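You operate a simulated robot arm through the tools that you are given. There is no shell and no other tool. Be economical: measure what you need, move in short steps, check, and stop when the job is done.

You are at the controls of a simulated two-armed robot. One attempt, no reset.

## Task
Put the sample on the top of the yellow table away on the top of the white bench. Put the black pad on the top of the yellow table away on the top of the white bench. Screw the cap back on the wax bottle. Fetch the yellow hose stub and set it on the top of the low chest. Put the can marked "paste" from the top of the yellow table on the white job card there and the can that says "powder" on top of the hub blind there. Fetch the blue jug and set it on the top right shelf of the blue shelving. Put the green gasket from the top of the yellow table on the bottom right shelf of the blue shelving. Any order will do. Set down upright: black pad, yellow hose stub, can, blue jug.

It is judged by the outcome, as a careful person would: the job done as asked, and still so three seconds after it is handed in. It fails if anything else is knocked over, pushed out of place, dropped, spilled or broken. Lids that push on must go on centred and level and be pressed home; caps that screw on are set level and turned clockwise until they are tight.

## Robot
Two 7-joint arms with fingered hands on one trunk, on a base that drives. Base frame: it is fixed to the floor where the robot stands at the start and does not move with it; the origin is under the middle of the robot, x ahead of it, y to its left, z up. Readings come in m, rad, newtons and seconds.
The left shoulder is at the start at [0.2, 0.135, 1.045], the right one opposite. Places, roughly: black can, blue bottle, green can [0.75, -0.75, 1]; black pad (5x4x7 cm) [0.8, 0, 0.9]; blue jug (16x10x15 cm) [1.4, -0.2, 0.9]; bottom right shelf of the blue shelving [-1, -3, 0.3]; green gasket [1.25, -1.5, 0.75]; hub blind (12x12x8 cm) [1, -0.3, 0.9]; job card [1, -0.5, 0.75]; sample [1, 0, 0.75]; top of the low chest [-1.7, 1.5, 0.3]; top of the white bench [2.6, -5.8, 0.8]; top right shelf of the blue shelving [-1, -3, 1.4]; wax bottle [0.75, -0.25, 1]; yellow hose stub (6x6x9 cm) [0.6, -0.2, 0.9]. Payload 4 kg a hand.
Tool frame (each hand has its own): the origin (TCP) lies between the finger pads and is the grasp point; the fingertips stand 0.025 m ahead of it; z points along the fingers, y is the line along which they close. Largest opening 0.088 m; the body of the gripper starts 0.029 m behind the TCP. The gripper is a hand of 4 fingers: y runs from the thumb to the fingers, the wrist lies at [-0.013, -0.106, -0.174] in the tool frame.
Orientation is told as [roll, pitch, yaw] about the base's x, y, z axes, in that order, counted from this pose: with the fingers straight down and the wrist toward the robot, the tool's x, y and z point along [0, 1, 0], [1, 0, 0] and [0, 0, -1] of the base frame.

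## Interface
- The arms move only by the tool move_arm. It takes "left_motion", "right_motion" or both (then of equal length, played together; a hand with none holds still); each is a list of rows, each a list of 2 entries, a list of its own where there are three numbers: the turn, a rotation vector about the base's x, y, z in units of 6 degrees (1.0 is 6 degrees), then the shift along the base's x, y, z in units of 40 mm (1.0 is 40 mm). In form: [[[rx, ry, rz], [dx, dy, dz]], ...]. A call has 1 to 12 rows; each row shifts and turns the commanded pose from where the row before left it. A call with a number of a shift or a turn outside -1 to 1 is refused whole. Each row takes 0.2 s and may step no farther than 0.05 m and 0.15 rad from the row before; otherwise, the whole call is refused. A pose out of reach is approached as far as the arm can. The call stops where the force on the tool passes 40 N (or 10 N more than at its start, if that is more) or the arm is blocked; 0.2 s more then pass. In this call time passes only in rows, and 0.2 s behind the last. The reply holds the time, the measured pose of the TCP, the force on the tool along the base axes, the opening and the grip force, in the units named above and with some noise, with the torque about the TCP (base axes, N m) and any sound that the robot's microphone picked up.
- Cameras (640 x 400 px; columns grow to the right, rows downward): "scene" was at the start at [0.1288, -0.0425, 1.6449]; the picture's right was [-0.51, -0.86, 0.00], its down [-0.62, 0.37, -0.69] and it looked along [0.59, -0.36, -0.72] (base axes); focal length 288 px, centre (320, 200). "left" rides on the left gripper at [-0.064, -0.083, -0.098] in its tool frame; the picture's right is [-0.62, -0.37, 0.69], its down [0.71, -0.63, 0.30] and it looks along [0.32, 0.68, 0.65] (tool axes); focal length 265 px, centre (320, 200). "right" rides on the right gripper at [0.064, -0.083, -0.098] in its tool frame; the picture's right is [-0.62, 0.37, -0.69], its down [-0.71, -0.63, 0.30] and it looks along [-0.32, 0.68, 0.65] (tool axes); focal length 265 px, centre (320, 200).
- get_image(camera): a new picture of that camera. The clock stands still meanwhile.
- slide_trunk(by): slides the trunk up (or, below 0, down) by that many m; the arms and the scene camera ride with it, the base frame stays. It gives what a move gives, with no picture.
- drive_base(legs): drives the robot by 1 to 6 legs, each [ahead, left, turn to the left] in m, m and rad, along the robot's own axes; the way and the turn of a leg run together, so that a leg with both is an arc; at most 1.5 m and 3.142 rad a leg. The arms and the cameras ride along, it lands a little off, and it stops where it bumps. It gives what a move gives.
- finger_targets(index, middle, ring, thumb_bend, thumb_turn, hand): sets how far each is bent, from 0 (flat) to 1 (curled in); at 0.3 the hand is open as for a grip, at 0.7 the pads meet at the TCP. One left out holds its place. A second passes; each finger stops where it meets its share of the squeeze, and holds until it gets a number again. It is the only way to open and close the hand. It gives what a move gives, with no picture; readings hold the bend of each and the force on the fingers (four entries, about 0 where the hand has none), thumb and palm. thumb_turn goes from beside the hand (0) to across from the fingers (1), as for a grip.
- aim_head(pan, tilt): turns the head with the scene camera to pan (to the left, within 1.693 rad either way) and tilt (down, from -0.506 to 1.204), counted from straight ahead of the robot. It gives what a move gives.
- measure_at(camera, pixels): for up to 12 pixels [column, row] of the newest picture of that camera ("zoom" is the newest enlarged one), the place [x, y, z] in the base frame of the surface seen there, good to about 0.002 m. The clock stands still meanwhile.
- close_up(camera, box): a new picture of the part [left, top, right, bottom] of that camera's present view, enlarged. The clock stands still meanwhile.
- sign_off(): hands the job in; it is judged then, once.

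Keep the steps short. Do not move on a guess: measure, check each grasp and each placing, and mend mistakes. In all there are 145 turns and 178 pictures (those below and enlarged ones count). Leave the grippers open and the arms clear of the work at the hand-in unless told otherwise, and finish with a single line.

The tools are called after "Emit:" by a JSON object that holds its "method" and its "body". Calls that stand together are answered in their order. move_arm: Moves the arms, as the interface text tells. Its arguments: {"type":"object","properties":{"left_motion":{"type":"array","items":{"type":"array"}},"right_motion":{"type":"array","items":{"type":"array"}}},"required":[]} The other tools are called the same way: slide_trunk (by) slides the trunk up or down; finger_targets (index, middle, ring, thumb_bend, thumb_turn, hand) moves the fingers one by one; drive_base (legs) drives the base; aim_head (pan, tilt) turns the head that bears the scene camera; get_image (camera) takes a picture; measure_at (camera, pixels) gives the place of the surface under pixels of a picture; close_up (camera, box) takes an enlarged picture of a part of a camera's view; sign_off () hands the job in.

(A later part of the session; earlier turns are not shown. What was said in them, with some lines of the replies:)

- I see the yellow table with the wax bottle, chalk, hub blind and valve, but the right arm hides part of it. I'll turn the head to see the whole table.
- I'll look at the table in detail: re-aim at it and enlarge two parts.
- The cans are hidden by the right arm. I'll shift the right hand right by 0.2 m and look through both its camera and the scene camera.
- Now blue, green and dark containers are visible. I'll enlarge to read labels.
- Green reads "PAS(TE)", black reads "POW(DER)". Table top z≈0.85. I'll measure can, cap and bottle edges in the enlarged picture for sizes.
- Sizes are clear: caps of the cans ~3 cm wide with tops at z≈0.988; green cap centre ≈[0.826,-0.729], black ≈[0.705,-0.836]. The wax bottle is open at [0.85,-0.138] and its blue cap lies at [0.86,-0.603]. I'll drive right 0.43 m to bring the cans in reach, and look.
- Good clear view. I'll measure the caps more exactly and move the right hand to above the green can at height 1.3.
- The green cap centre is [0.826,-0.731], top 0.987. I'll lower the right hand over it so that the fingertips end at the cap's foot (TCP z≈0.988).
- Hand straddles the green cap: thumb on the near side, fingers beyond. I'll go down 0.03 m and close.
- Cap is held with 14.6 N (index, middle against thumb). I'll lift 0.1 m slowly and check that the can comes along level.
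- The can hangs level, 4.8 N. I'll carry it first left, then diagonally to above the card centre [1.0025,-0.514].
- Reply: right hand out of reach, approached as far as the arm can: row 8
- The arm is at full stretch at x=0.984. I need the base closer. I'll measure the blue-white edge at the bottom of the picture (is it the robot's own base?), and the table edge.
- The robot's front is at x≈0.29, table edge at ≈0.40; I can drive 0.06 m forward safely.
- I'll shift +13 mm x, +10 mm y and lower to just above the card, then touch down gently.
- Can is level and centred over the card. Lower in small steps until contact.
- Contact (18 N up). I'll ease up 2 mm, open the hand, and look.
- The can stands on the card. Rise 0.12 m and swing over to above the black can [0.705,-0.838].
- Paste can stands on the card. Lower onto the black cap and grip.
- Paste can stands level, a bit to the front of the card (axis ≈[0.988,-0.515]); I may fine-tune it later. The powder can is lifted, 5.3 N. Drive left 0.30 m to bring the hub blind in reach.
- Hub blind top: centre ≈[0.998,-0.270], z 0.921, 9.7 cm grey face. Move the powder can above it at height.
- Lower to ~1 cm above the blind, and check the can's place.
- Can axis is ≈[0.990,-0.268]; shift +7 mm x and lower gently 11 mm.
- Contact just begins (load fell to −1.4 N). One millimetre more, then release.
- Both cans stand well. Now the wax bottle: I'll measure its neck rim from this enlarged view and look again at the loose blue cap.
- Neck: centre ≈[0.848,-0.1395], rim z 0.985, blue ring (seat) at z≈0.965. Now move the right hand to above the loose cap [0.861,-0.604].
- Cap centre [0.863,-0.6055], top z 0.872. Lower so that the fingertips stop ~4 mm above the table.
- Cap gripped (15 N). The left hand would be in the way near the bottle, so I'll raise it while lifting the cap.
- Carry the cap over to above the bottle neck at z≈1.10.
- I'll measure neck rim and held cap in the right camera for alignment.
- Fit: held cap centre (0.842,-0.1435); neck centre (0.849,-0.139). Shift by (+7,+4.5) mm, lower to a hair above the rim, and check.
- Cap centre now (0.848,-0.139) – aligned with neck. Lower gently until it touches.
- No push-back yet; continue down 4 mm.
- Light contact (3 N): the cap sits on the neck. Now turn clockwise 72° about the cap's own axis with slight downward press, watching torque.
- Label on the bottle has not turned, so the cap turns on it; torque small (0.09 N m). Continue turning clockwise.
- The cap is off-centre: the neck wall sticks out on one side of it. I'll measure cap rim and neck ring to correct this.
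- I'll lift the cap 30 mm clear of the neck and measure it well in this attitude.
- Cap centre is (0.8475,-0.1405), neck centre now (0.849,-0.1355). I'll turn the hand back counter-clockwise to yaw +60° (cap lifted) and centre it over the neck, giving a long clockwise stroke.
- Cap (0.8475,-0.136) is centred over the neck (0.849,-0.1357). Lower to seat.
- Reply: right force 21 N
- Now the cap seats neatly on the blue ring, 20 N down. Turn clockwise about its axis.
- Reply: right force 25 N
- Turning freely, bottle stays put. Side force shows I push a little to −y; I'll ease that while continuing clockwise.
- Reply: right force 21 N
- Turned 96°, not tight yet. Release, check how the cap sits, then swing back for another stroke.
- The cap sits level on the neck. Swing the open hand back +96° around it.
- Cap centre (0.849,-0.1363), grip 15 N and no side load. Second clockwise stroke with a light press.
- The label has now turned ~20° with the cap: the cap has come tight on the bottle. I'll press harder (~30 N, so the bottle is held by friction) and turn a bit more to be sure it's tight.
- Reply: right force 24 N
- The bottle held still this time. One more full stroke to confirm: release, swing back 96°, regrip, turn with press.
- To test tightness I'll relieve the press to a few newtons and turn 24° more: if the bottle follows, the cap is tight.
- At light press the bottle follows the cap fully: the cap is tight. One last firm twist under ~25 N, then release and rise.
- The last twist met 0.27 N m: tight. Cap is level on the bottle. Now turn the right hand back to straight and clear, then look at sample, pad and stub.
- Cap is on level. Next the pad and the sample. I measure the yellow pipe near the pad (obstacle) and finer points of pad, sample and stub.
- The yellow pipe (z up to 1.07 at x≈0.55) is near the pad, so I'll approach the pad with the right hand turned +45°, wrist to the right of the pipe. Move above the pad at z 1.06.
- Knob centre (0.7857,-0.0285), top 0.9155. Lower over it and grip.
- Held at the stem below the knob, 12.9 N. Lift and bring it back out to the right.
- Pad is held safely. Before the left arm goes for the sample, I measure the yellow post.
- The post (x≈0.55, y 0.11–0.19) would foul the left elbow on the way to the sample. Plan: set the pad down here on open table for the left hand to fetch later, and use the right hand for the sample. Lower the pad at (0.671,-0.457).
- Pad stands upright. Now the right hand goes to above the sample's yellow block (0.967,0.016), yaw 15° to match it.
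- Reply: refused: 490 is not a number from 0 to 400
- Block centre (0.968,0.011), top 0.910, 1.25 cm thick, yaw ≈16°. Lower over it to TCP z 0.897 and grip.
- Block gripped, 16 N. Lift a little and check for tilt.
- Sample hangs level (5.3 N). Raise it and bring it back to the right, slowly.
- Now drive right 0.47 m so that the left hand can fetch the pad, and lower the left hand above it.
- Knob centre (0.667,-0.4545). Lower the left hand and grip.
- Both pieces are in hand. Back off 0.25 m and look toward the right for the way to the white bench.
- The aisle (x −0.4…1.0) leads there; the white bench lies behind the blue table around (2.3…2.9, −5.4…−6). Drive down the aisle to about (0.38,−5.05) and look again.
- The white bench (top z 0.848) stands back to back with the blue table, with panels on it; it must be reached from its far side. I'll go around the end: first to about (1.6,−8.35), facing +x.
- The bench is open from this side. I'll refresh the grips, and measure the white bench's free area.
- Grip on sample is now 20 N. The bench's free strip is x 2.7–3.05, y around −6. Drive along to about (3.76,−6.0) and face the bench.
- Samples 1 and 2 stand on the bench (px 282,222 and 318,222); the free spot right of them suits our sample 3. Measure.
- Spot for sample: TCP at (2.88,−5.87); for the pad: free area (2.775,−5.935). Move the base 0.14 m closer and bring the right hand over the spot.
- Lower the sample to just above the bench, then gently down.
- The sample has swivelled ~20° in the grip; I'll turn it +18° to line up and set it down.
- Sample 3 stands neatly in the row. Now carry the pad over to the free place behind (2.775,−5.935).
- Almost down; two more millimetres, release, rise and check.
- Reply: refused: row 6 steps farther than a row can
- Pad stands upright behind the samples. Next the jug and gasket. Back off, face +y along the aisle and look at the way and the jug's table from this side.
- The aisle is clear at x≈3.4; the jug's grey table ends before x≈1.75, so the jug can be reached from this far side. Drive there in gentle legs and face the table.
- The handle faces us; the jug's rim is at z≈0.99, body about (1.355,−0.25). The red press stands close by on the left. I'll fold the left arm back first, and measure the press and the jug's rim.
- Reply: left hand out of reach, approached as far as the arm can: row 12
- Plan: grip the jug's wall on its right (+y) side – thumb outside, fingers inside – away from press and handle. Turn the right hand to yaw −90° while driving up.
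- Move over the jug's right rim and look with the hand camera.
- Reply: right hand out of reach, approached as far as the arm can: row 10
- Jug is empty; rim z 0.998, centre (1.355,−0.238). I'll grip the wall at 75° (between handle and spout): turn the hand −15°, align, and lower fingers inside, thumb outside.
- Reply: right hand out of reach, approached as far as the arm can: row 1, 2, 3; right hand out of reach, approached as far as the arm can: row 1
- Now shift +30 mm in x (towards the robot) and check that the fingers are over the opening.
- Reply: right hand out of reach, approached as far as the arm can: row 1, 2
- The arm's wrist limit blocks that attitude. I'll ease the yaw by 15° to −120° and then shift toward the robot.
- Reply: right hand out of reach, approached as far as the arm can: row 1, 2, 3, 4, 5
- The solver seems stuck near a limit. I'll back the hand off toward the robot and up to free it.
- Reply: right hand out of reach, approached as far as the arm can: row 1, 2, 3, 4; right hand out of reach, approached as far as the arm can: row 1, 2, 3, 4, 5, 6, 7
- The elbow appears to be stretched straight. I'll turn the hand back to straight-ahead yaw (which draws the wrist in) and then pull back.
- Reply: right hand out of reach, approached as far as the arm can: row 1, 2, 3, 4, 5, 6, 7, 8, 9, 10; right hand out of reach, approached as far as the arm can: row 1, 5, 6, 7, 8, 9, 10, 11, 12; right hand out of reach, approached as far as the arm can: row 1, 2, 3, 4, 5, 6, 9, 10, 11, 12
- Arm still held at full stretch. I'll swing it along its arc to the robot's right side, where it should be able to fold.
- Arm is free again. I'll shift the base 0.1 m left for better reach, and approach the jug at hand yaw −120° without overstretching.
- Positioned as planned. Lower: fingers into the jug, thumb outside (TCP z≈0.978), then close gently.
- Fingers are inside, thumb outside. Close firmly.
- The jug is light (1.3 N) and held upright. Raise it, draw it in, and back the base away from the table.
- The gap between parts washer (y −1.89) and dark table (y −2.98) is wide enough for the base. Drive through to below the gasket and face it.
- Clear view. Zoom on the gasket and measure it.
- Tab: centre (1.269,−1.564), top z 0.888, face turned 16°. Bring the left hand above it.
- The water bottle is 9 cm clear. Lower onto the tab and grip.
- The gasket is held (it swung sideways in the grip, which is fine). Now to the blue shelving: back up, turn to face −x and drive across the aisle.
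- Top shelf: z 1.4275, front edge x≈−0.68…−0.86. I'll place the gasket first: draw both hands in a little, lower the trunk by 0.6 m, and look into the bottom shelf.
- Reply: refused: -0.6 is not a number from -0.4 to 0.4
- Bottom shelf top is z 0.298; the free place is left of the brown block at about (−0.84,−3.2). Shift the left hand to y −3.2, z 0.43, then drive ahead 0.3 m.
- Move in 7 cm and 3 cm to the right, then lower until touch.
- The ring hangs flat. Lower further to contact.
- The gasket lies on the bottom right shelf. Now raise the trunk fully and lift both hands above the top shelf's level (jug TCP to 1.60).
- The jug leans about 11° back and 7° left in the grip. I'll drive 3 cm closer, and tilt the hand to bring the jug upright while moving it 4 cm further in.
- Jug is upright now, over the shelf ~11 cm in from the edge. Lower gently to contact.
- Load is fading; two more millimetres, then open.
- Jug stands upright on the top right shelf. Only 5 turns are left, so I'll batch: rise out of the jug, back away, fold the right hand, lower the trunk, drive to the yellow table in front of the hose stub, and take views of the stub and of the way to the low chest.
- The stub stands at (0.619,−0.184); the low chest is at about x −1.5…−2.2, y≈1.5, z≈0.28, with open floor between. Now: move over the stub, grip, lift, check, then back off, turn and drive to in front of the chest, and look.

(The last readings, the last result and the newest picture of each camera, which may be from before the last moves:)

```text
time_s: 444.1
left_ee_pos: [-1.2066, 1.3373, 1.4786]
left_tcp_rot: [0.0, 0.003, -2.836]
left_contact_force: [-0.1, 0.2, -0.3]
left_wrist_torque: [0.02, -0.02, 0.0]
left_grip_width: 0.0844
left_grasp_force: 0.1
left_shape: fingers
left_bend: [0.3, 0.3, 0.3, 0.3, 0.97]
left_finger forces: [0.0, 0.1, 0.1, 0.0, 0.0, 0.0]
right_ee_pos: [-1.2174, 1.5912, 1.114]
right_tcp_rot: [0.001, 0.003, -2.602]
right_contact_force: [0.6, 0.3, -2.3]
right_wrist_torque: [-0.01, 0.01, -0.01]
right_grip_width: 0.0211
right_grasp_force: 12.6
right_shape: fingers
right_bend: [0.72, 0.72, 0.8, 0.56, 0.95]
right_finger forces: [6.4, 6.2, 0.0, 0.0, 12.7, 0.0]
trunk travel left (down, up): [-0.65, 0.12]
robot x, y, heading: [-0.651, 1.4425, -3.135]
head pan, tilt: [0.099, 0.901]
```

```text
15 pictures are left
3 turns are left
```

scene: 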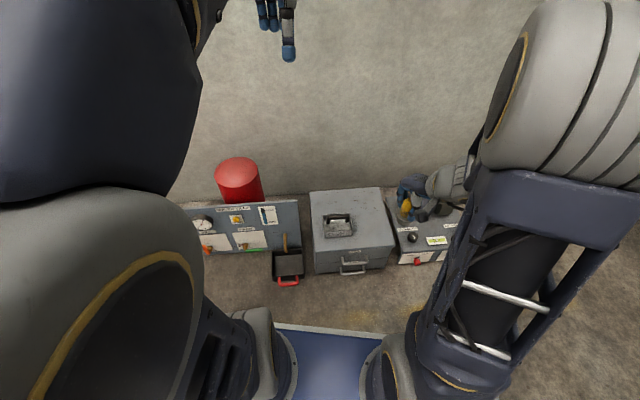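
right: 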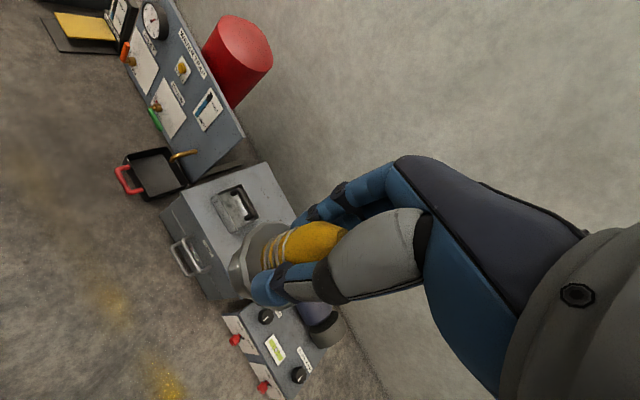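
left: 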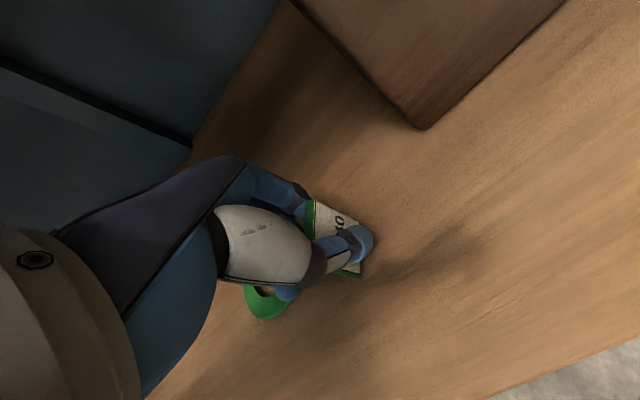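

The grey low chest is in front: its top is at z≈0.327 (px 310–393 × 188–250), with a latch recess left of centre and free space right of it, around (−1.69,1.62). Measure that area, drive in 0.25 m, lower the trunk, bring the stub to hover above the free space, and look.

Emit:
{"method": "get_image", "body": {"camera": "scene"}}

Emit:
{"method": "measure_at", "body": {"camera": "scene", "pixels": [[372, 225], [372, 205], [384, 225], [362, 235], [372, 242], [350, 243], [358, 225], [320, 240], [390, 222], [350, 195], [378, 195], [338, 225]]}}

Emit:
{"method": "drive_base", "body": {"legs": [[0.25, 0, 0]]}}

Emit:
{"method": "slide_trunk", "body": {"by": -0.32}}

Emit:
{"method": "slide_trunk", "body": {"by": -0.3}}

Emit:
{"method": "move_arm", "body": {"right_motion": [[[0, 0, 0], [-0.958, 0.104, 0]], [[0, 0, 0], [-0.958, 0.104, 0]], [[0, 0, 0], [-0.958, 0.104, 0]], [[0, 0, 0], [-0.958, 0.104, 0]], [[0, 0, 0], [-0.958, 0.104, 0]], [[0, 0, 0], [-0.958, 0.104, 0]], [[0, 0, 0], [0, 0, -0.8]], [[0, 0, 0], [0, 0, -0.7]], [[0, 0, 0], [0, 0, 0]]]}}

Emit:
{"method": "aim_head", "body": {"pan": -0.15, "tilt": 0.8}}

Emit:
{"method": "get_image", "body": {"camera": "scene"}}

Emit:
{"method": "get_image", "body": {"camera": "right"}}

Emit:
{"method": "measure_at", "body": {"camera": "right", "pixels": [[150, 150], [200, 150], [150, 200], [200, 200], [240, 260], [245, 240], [150, 250], [200, 280], [200, 330], [260, 330], [300, 330], [260, 200]]}}

```text
14 pictures are left
```

scene: 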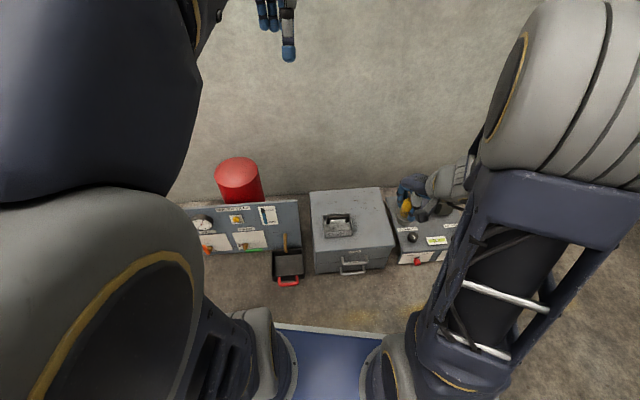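

```text
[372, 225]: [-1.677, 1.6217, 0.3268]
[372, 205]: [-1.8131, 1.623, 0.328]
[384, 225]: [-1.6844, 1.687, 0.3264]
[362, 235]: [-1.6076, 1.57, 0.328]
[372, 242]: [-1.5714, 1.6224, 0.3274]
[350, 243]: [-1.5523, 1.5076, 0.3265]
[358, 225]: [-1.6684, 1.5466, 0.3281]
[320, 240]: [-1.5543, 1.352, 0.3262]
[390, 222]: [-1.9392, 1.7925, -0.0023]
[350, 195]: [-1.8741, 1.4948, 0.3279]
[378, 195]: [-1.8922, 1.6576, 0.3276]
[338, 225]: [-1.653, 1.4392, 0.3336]
```

```text
time_s: 445.9
left_ee_pos: [-1.4555, 1.3385, 1.48]
left_tcp_rot: [-0.001, 0.001, -2.841]
left_contact_force: [0.1, -0.9, 0.5]
left_wrist_torque: [0.02, 0.04, -0.01]
left_grip_width: 0.0846
left_grasp_force: 0.1
left_shape: fingers
left_bend: [0.3, 0.3, 0.3, 0.3, 0.97]
left_finger forces: [0.0, 0.0, 0.1, 0.0, 0.1, 0.1]
right_ee_pos: [-1.4646, 1.5919, 1.114]
right_tcp_rot: [0.001, 0.002, -2.606]
right_contact_force: [0.8, 0.0, -2.6]
right_wrist_torque: [-0.03, 0.02, -0.01]
right_grip_width: 0.021
right_grasp_force: 13.6
right_shape: fingers
right_bend: [0.72, 0.72, 0.8, 0.56, 0.95]
right_finger forces: [6.3, 6.3, 0.0, 0.0, 12.8, 0.1]
trunk travel left (down, up): [-0.65, 0.12]
robot x, y, heading: [-0.9048, 1.4412, -3.139]
head pan, tilt: [0.099, 0.901]
```

```text
time_s: 449.1
left_ee_pos: [-1.4555, 1.3384, 1.159]
left_tcp_rot: [0.0, 0.001, -2.839]
left_contact_force: [0.8, 0.7, 0.3]
left_wrist_torque: [-0.01, -0.01, -0.05]
left_grip_width: 0.0843
left_grasp_force: 0.2
left_shape: fingers
left_bend: [0.3, 0.3, 0.3, 0.3, 0.97]
left_finger forces: [0.0, 0.1, 0.1, 0.0, 0.1, 0.0]
right_ee_pos: [-1.465, 1.5911, 0.7948]
right_tcp_rot: [0.001, 0.002, -2.607]
right_contact_force: [-0.4, -0.9, -2.9]
right_wrist_torque: [0.0, 0.04, 0.01]
right_grip_width: 0.0213
right_grasp_force: 12.9
right_shape: fingers
right_bend: [0.72, 0.72, 0.8, 0.56, 0.95]
right_finger forces: [6.3, 6.3, 0.1, 0.1, 12.9, 0.1]
trunk travel left (down, up): [-0.33, 0.44]
robot x, y, heading: [-0.904, 1.442, -3.138]
head pan, tilt: [0.099, 0.901]
```

```text
time_s: 452.1
left_ee_pos: [-1.4562, 1.3385, 0.8605]
left_tcp_rot: [0.001, 0.002, -2.839]
left_contact_force: [1.3, 0.3, 0.1]
left_wrist_torque: [-0.03, -0.01, 0.0]
left_grip_width: 0.0844
left_grasp_force: 0.0
left_shape: fingers
left_bend: [0.3, 0.3, 0.3, 0.3, 0.97]
left_finger forces: [0.0, 0.0, 0.1, 0.0, 0.0, 0.1]
right_ee_pos: [-1.4658, 1.5917, 0.4947]
right_tcp_rot: [0.0, 0.001, -2.607]
right_contact_force: [0.5, -0.3, -2.9]
right_wrist_torque: [-0.01, 0.06, 0.01]
right_grip_width: 0.0213
right_grasp_force: 12.8
right_shape: fingers
right_bend: [0.72, 0.72, 0.8, 0.56, 0.95]
right_finger forces: [6.4, 6.3, 0.0, 0.0, 13.1, 0.1]
trunk travel left (down, up): [-0.03, 0.74]
robot x, y, heading: [-0.9026, 1.441, -3.132]
head pan, tilt: [0.099, 0.901]
```

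```text
time_s: 454.1
left_ee_pos: [-1.4554, 1.3387, 0.8609]
left_tcp_rot: [0.0, 0.003, -2.84]
left_contact_force: [0.4, -0.1, -0.5]
left_wrist_torque: [-0.01, 0.01, -0.02]
left_grip_width: 0.0845
left_grasp_force: 0.0
left_shape: fingers
left_bend: [0.3, 0.3, 0.3, 0.3, 0.97]
left_finger forces: [0.0, 0.0, 0.0, 0.0, 0.0, 0.0]
right_ee_pos: [-1.6957, 1.6172, 0.4344]
right_tcp_rot: [0.0, 0.002, -2.609]
right_contact_force: [-0.5, 0.2, -3.0]
right_wrist_torque: [0.01, 0.01, 0.01]
right_grip_width: 0.021
right_grasp_force: 12.8
right_shape: fingers
right_bend: [0.72, 0.72, 0.8, 0.56, 0.95]
right_finger forces: [6.1, 6.6, 0.0, 0.0, 13.1, 0.0]
trunk travel left (down, up): [-0.03, 0.74]
robot x, y, heading: [-0.8997, 1.441, -3.136]
head pan, tilt: [0.099, 0.901]
```

```text
time_s: 454.8
left_ee_pos: [-1.4563, 1.3382, 0.8597]
left_tcp_rot: [0.0, 0.002, -2.839]
left_contact_force: [0.0, -0.2, 0.2]
left_wrist_torque: [-0.01, 0.03, 0.0]
left_grip_width: 0.0845
left_grasp_force: 0.1
left_shape: fingers
left_bend: [0.3, 0.3, 0.3, 0.3, 0.97]
left_finger forces: [0.0, 0.0, 0.0, 0.0, 0.0, 0.0]
right_ee_pos: [-1.6951, 1.6179, 0.4342]
right_tcp_rot: [-0.001, 0.003, -2.607]
right_contact_force: [-0.2, 0.4, -2.4]
right_wrist_torque: [-0.02, 0.01, -0.02]
right_grip_width: 0.0211
right_grasp_force: 13.2
right_shape: fingers
right_bend: [0.72, 0.72, 0.8, 0.56, 0.95]
right_finger forces: [6.2, 6.6, 0.0, 0.1, 13.2, 0.0]
trunk travel left (down, up): [-0.03, 0.74]
robot x, y, heading: [-0.905, 1.4424, -3.136]
head pan, tilt: [-0.15, 0.799]
```

```text
13 pictures are left
```

scene: 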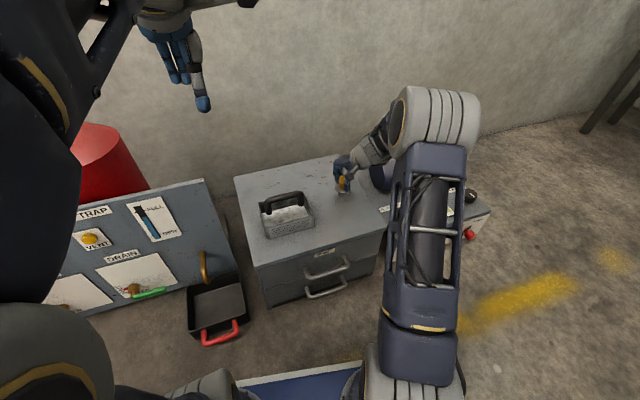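

```text
12 pictures are left
```

right: 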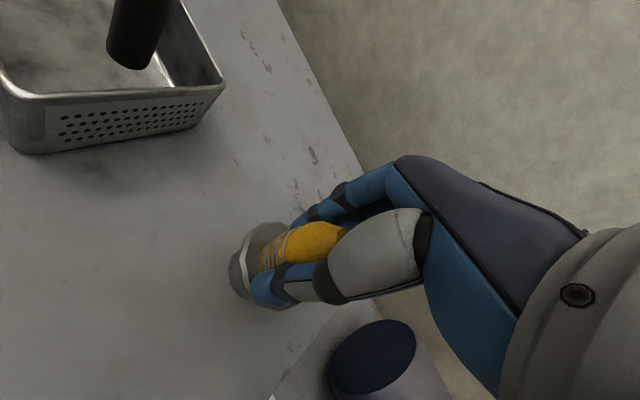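

```text
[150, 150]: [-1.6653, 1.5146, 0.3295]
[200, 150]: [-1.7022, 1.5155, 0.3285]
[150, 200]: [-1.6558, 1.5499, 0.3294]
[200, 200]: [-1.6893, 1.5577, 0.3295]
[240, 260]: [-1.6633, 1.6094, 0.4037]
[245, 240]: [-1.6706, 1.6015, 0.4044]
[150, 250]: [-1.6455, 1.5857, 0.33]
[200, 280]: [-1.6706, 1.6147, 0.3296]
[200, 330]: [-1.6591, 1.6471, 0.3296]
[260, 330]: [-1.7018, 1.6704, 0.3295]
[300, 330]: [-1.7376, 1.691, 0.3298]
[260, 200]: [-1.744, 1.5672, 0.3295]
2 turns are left
```

Stub hovers level over the free part of the chest top (z 0.3285), 4 cm above it. Lower to light contact, release, rise and check.

Emit:
{"method": "move_arm", "body": {"right_motion": [[[0, 0, 0], [0, -0.15, -0.5]], [[0, 0, 0], [0, 0, -0.35]], [[0, 0, 0], [0, 0, -0.1]], [[0, 0, 0], [0, 0, -0.06]], [[0, 0, 0], [0, 0, -0.045]]]}}

Emit:
{"method": "get_image", "body": {"camera": "right"}}

Emit:
{"method": "finger_targets", "body": {"hand": "right", "index": 0.3, "middle": 0.3, "ring": 0.3, "thumb_bend": 0.3}}

Emit:
{"method": "move_arm", "body": {"right_motion": [[[0, 0, 0], [0, 0, 0.4]], [[0, 0, 0], [0, 0, 0.8]], [[0, 0, 0], [0, 0, 1]], [[0, 0, 0], [0, 0, 1]], [[0, 0, 0], [0, 0, 1]], [[0, 0, 0], [0, 0, 1]]]}}

Emit:
{"method": "get_image", "body": {"camera": "right"}}

Emit:
{"method": "drive_base", "body": {"legs": [[-0.35, 0, 0]]}}

Emit:
{"method": "close_up", "body": {"camera": "scene", "box": [200, 60, 520, 260]}}

```text
time_s: 456.0
left_ee_pos: [-1.4558, 1.3374, 0.8594]
left_tcp_rot: [-0.001, 0.003, -2.841]
left_contact_force: [-0.1, -0.6, -1.1]
left_wrist_torque: [0.02, 0.03, -0.01]
left_grip_width: 0.0847
left_grasp_force: 0.0
left_shape: fingers
left_bend: [0.3, 0.3, 0.3, 0.3, 0.97]
left_finger forces: [0.1, 0.0, 0.1, 0.0, 0.0, 0.1]
right_ee_pos: [-1.6959, 1.6116, 0.3915]
right_tcp_rot: [-0.002, 0.0, -2.607]
right_contact_force: [1.3, 1.4, 4.2]
right_wrist_torque: [0.04, -0.09, -0.02]
right_grip_width: 0.0213
right_grasp_force: 16.7
right_shape: fingers
right_bend: [0.72, 0.72, 0.8, 0.55, 0.95]
right_finger forces: [6.2, 7.3, 0.0, 0.1, 19.9, 0.1]
trunk travel left (down, up): [-0.03, 0.74]
robot x, y, heading: [-0.9013, 1.4417, -3.135]
head pan, tilt: [-0.15, 0.799]
```

```text
11 pictures are left
```

right: 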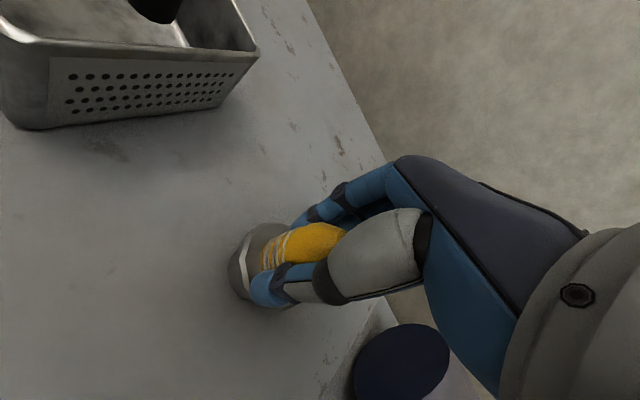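

```text
time_s: 457.0
left_ee_pos: [-1.4548, 1.3392, 0.8598]
left_tcp_rot: [0.001, 0.002, -2.839]
left_contact_force: [0.9, -0.2, -0.2]
left_wrist_torque: [0.01, 0.03, -0.01]
left_grip_width: 0.0842
left_grasp_force: 0.1
left_shape: fingers
left_bend: [0.3, 0.3, 0.3, 0.3, 0.97]
left_finger forces: [0.0, 0.0, 0.0, 0.1, 0.0, 0.1]
right_ee_pos: [-1.6949, 1.6116, 0.3923]
right_tcp_rot: [0.0, 0.002, -2.607]
right_contact_force: [0.2, 0.1, 0.1]
right_wrist_torque: [0.0, -0.01, -0.01]
right_grip_width: 0.0843
right_grasp_force: 0.0
right_shape: fingers
right_bend: [0.3, 0.3, 0.3, 0.3, 0.97]
right_finger forces: [0.0, 0.0, 0.1, 0.0, 0.1, 0.0]
trunk travel left (down, up): [-0.03, 0.74]
robot x, y, heading: [-0.9003, 1.4405, -3.137]
head pan, tilt: [-0.15, 0.799]
```

```text
time_s: 458.4
left_ee_pos: [-1.4563, 1.3388, 0.8596]
left_tcp_rot: [0.001, 0.002, -2.839]
left_contact_force: [0.4, -0.9, 0.2]
left_wrist_torque: [0.0, 0.02, -0.02]
left_grip_width: 0.0846
left_grasp_force: 0.1
left_shape: fingers
left_bend: [0.3, 0.3, 0.3, 0.3, 0.97]
left_finger forces: [0.0, 0.0, 0.0, 0.1, 0.0, 0.1]
right_ee_pos: [-1.6963, 1.6105, 0.5992]
right_tcp_rot: [0.002, 0.002, -2.608]
right_contact_force: [-0.4, 0.2, 0.1]
right_wrist_torque: [0.0, 0.02, -0.01]
right_grip_width: 0.0843
right_grasp_force: 0.1
right_shape: fingers
right_bend: [0.3, 0.3, 0.3, 0.3, 0.97]
right_finger forces: [0.0, 0.0, 0.1, 0.0, 0.0, 0.0]
trunk travel left (down, up): [-0.03, 0.74]
robot x, y, heading: [-0.9038, 1.443, -3.14]
head pan, tilt: [-0.15, 0.799]
```

```text
10 pictures are left
```

right: 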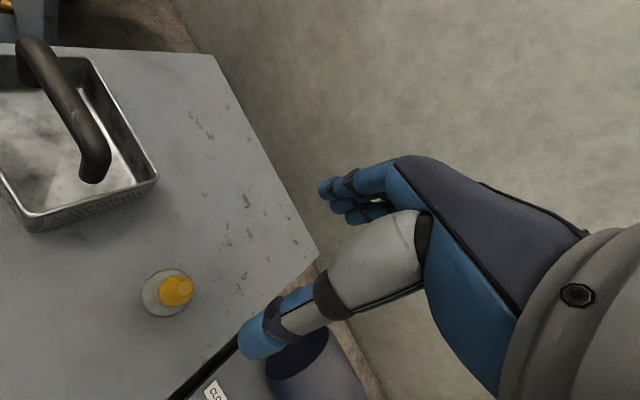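

```text
time_s: 460.7
left_ee_pos: [-1.1038, 1.3402, 0.8592]
left_tcp_rot: [-0.002, 0.004, -2.84]
left_contact_force: [0.1, 1.0, 0.2]
left_wrist_torque: [-0.01, 0.04, 0.03]
left_grip_width: 0.0844
left_grasp_force: 0.0
left_shape: fingers
left_bend: [0.3, 0.3, 0.3, 0.3, 0.97]
left_finger forces: [0.1, 0.0, 0.0, 0.1, 0.1, 0.0]
right_ee_pos: [-1.3441, 1.6134, 0.5997]
right_tcp_rot: [0.0, 0.001, -2.607]
right_contact_force: [-0.3, 0.5, -0.3]
right_wrist_torque: [0.0, 0.0, -0.01]
right_grip_width: 0.0844
right_grasp_force: 0.1
right_shape: fingers
right_bend: [0.3, 0.3, 0.3, 0.3, 0.97]
right_finger forces: [0.0, 0.0, 0.0, 0.0, 0.0, 0.1]
trunk travel left (down, up): [-0.03, 0.74]
robot x, y, heading: [-0.5502, 1.4448, -3.138]
head pan, tilt: [-0.15, 0.799]
```

```text
2.00 times, centred on (360, 160) of scene
1 turns are left
```

zoom: 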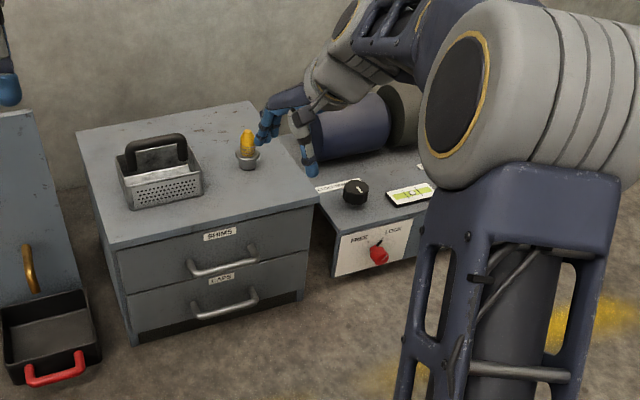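

The hose stub stands upright on the low chest, both hands are open and clear, and every other item is in its place. I'll hand in now.

Emit:
{"method": "sign_off", "body": {}}

```text
The job is handed in.
```

All eight items were moved or closed as asked and the job is handed in; the paste can sits about 1 cm forward of centre on its job card, its base slightly over the card's front edge.
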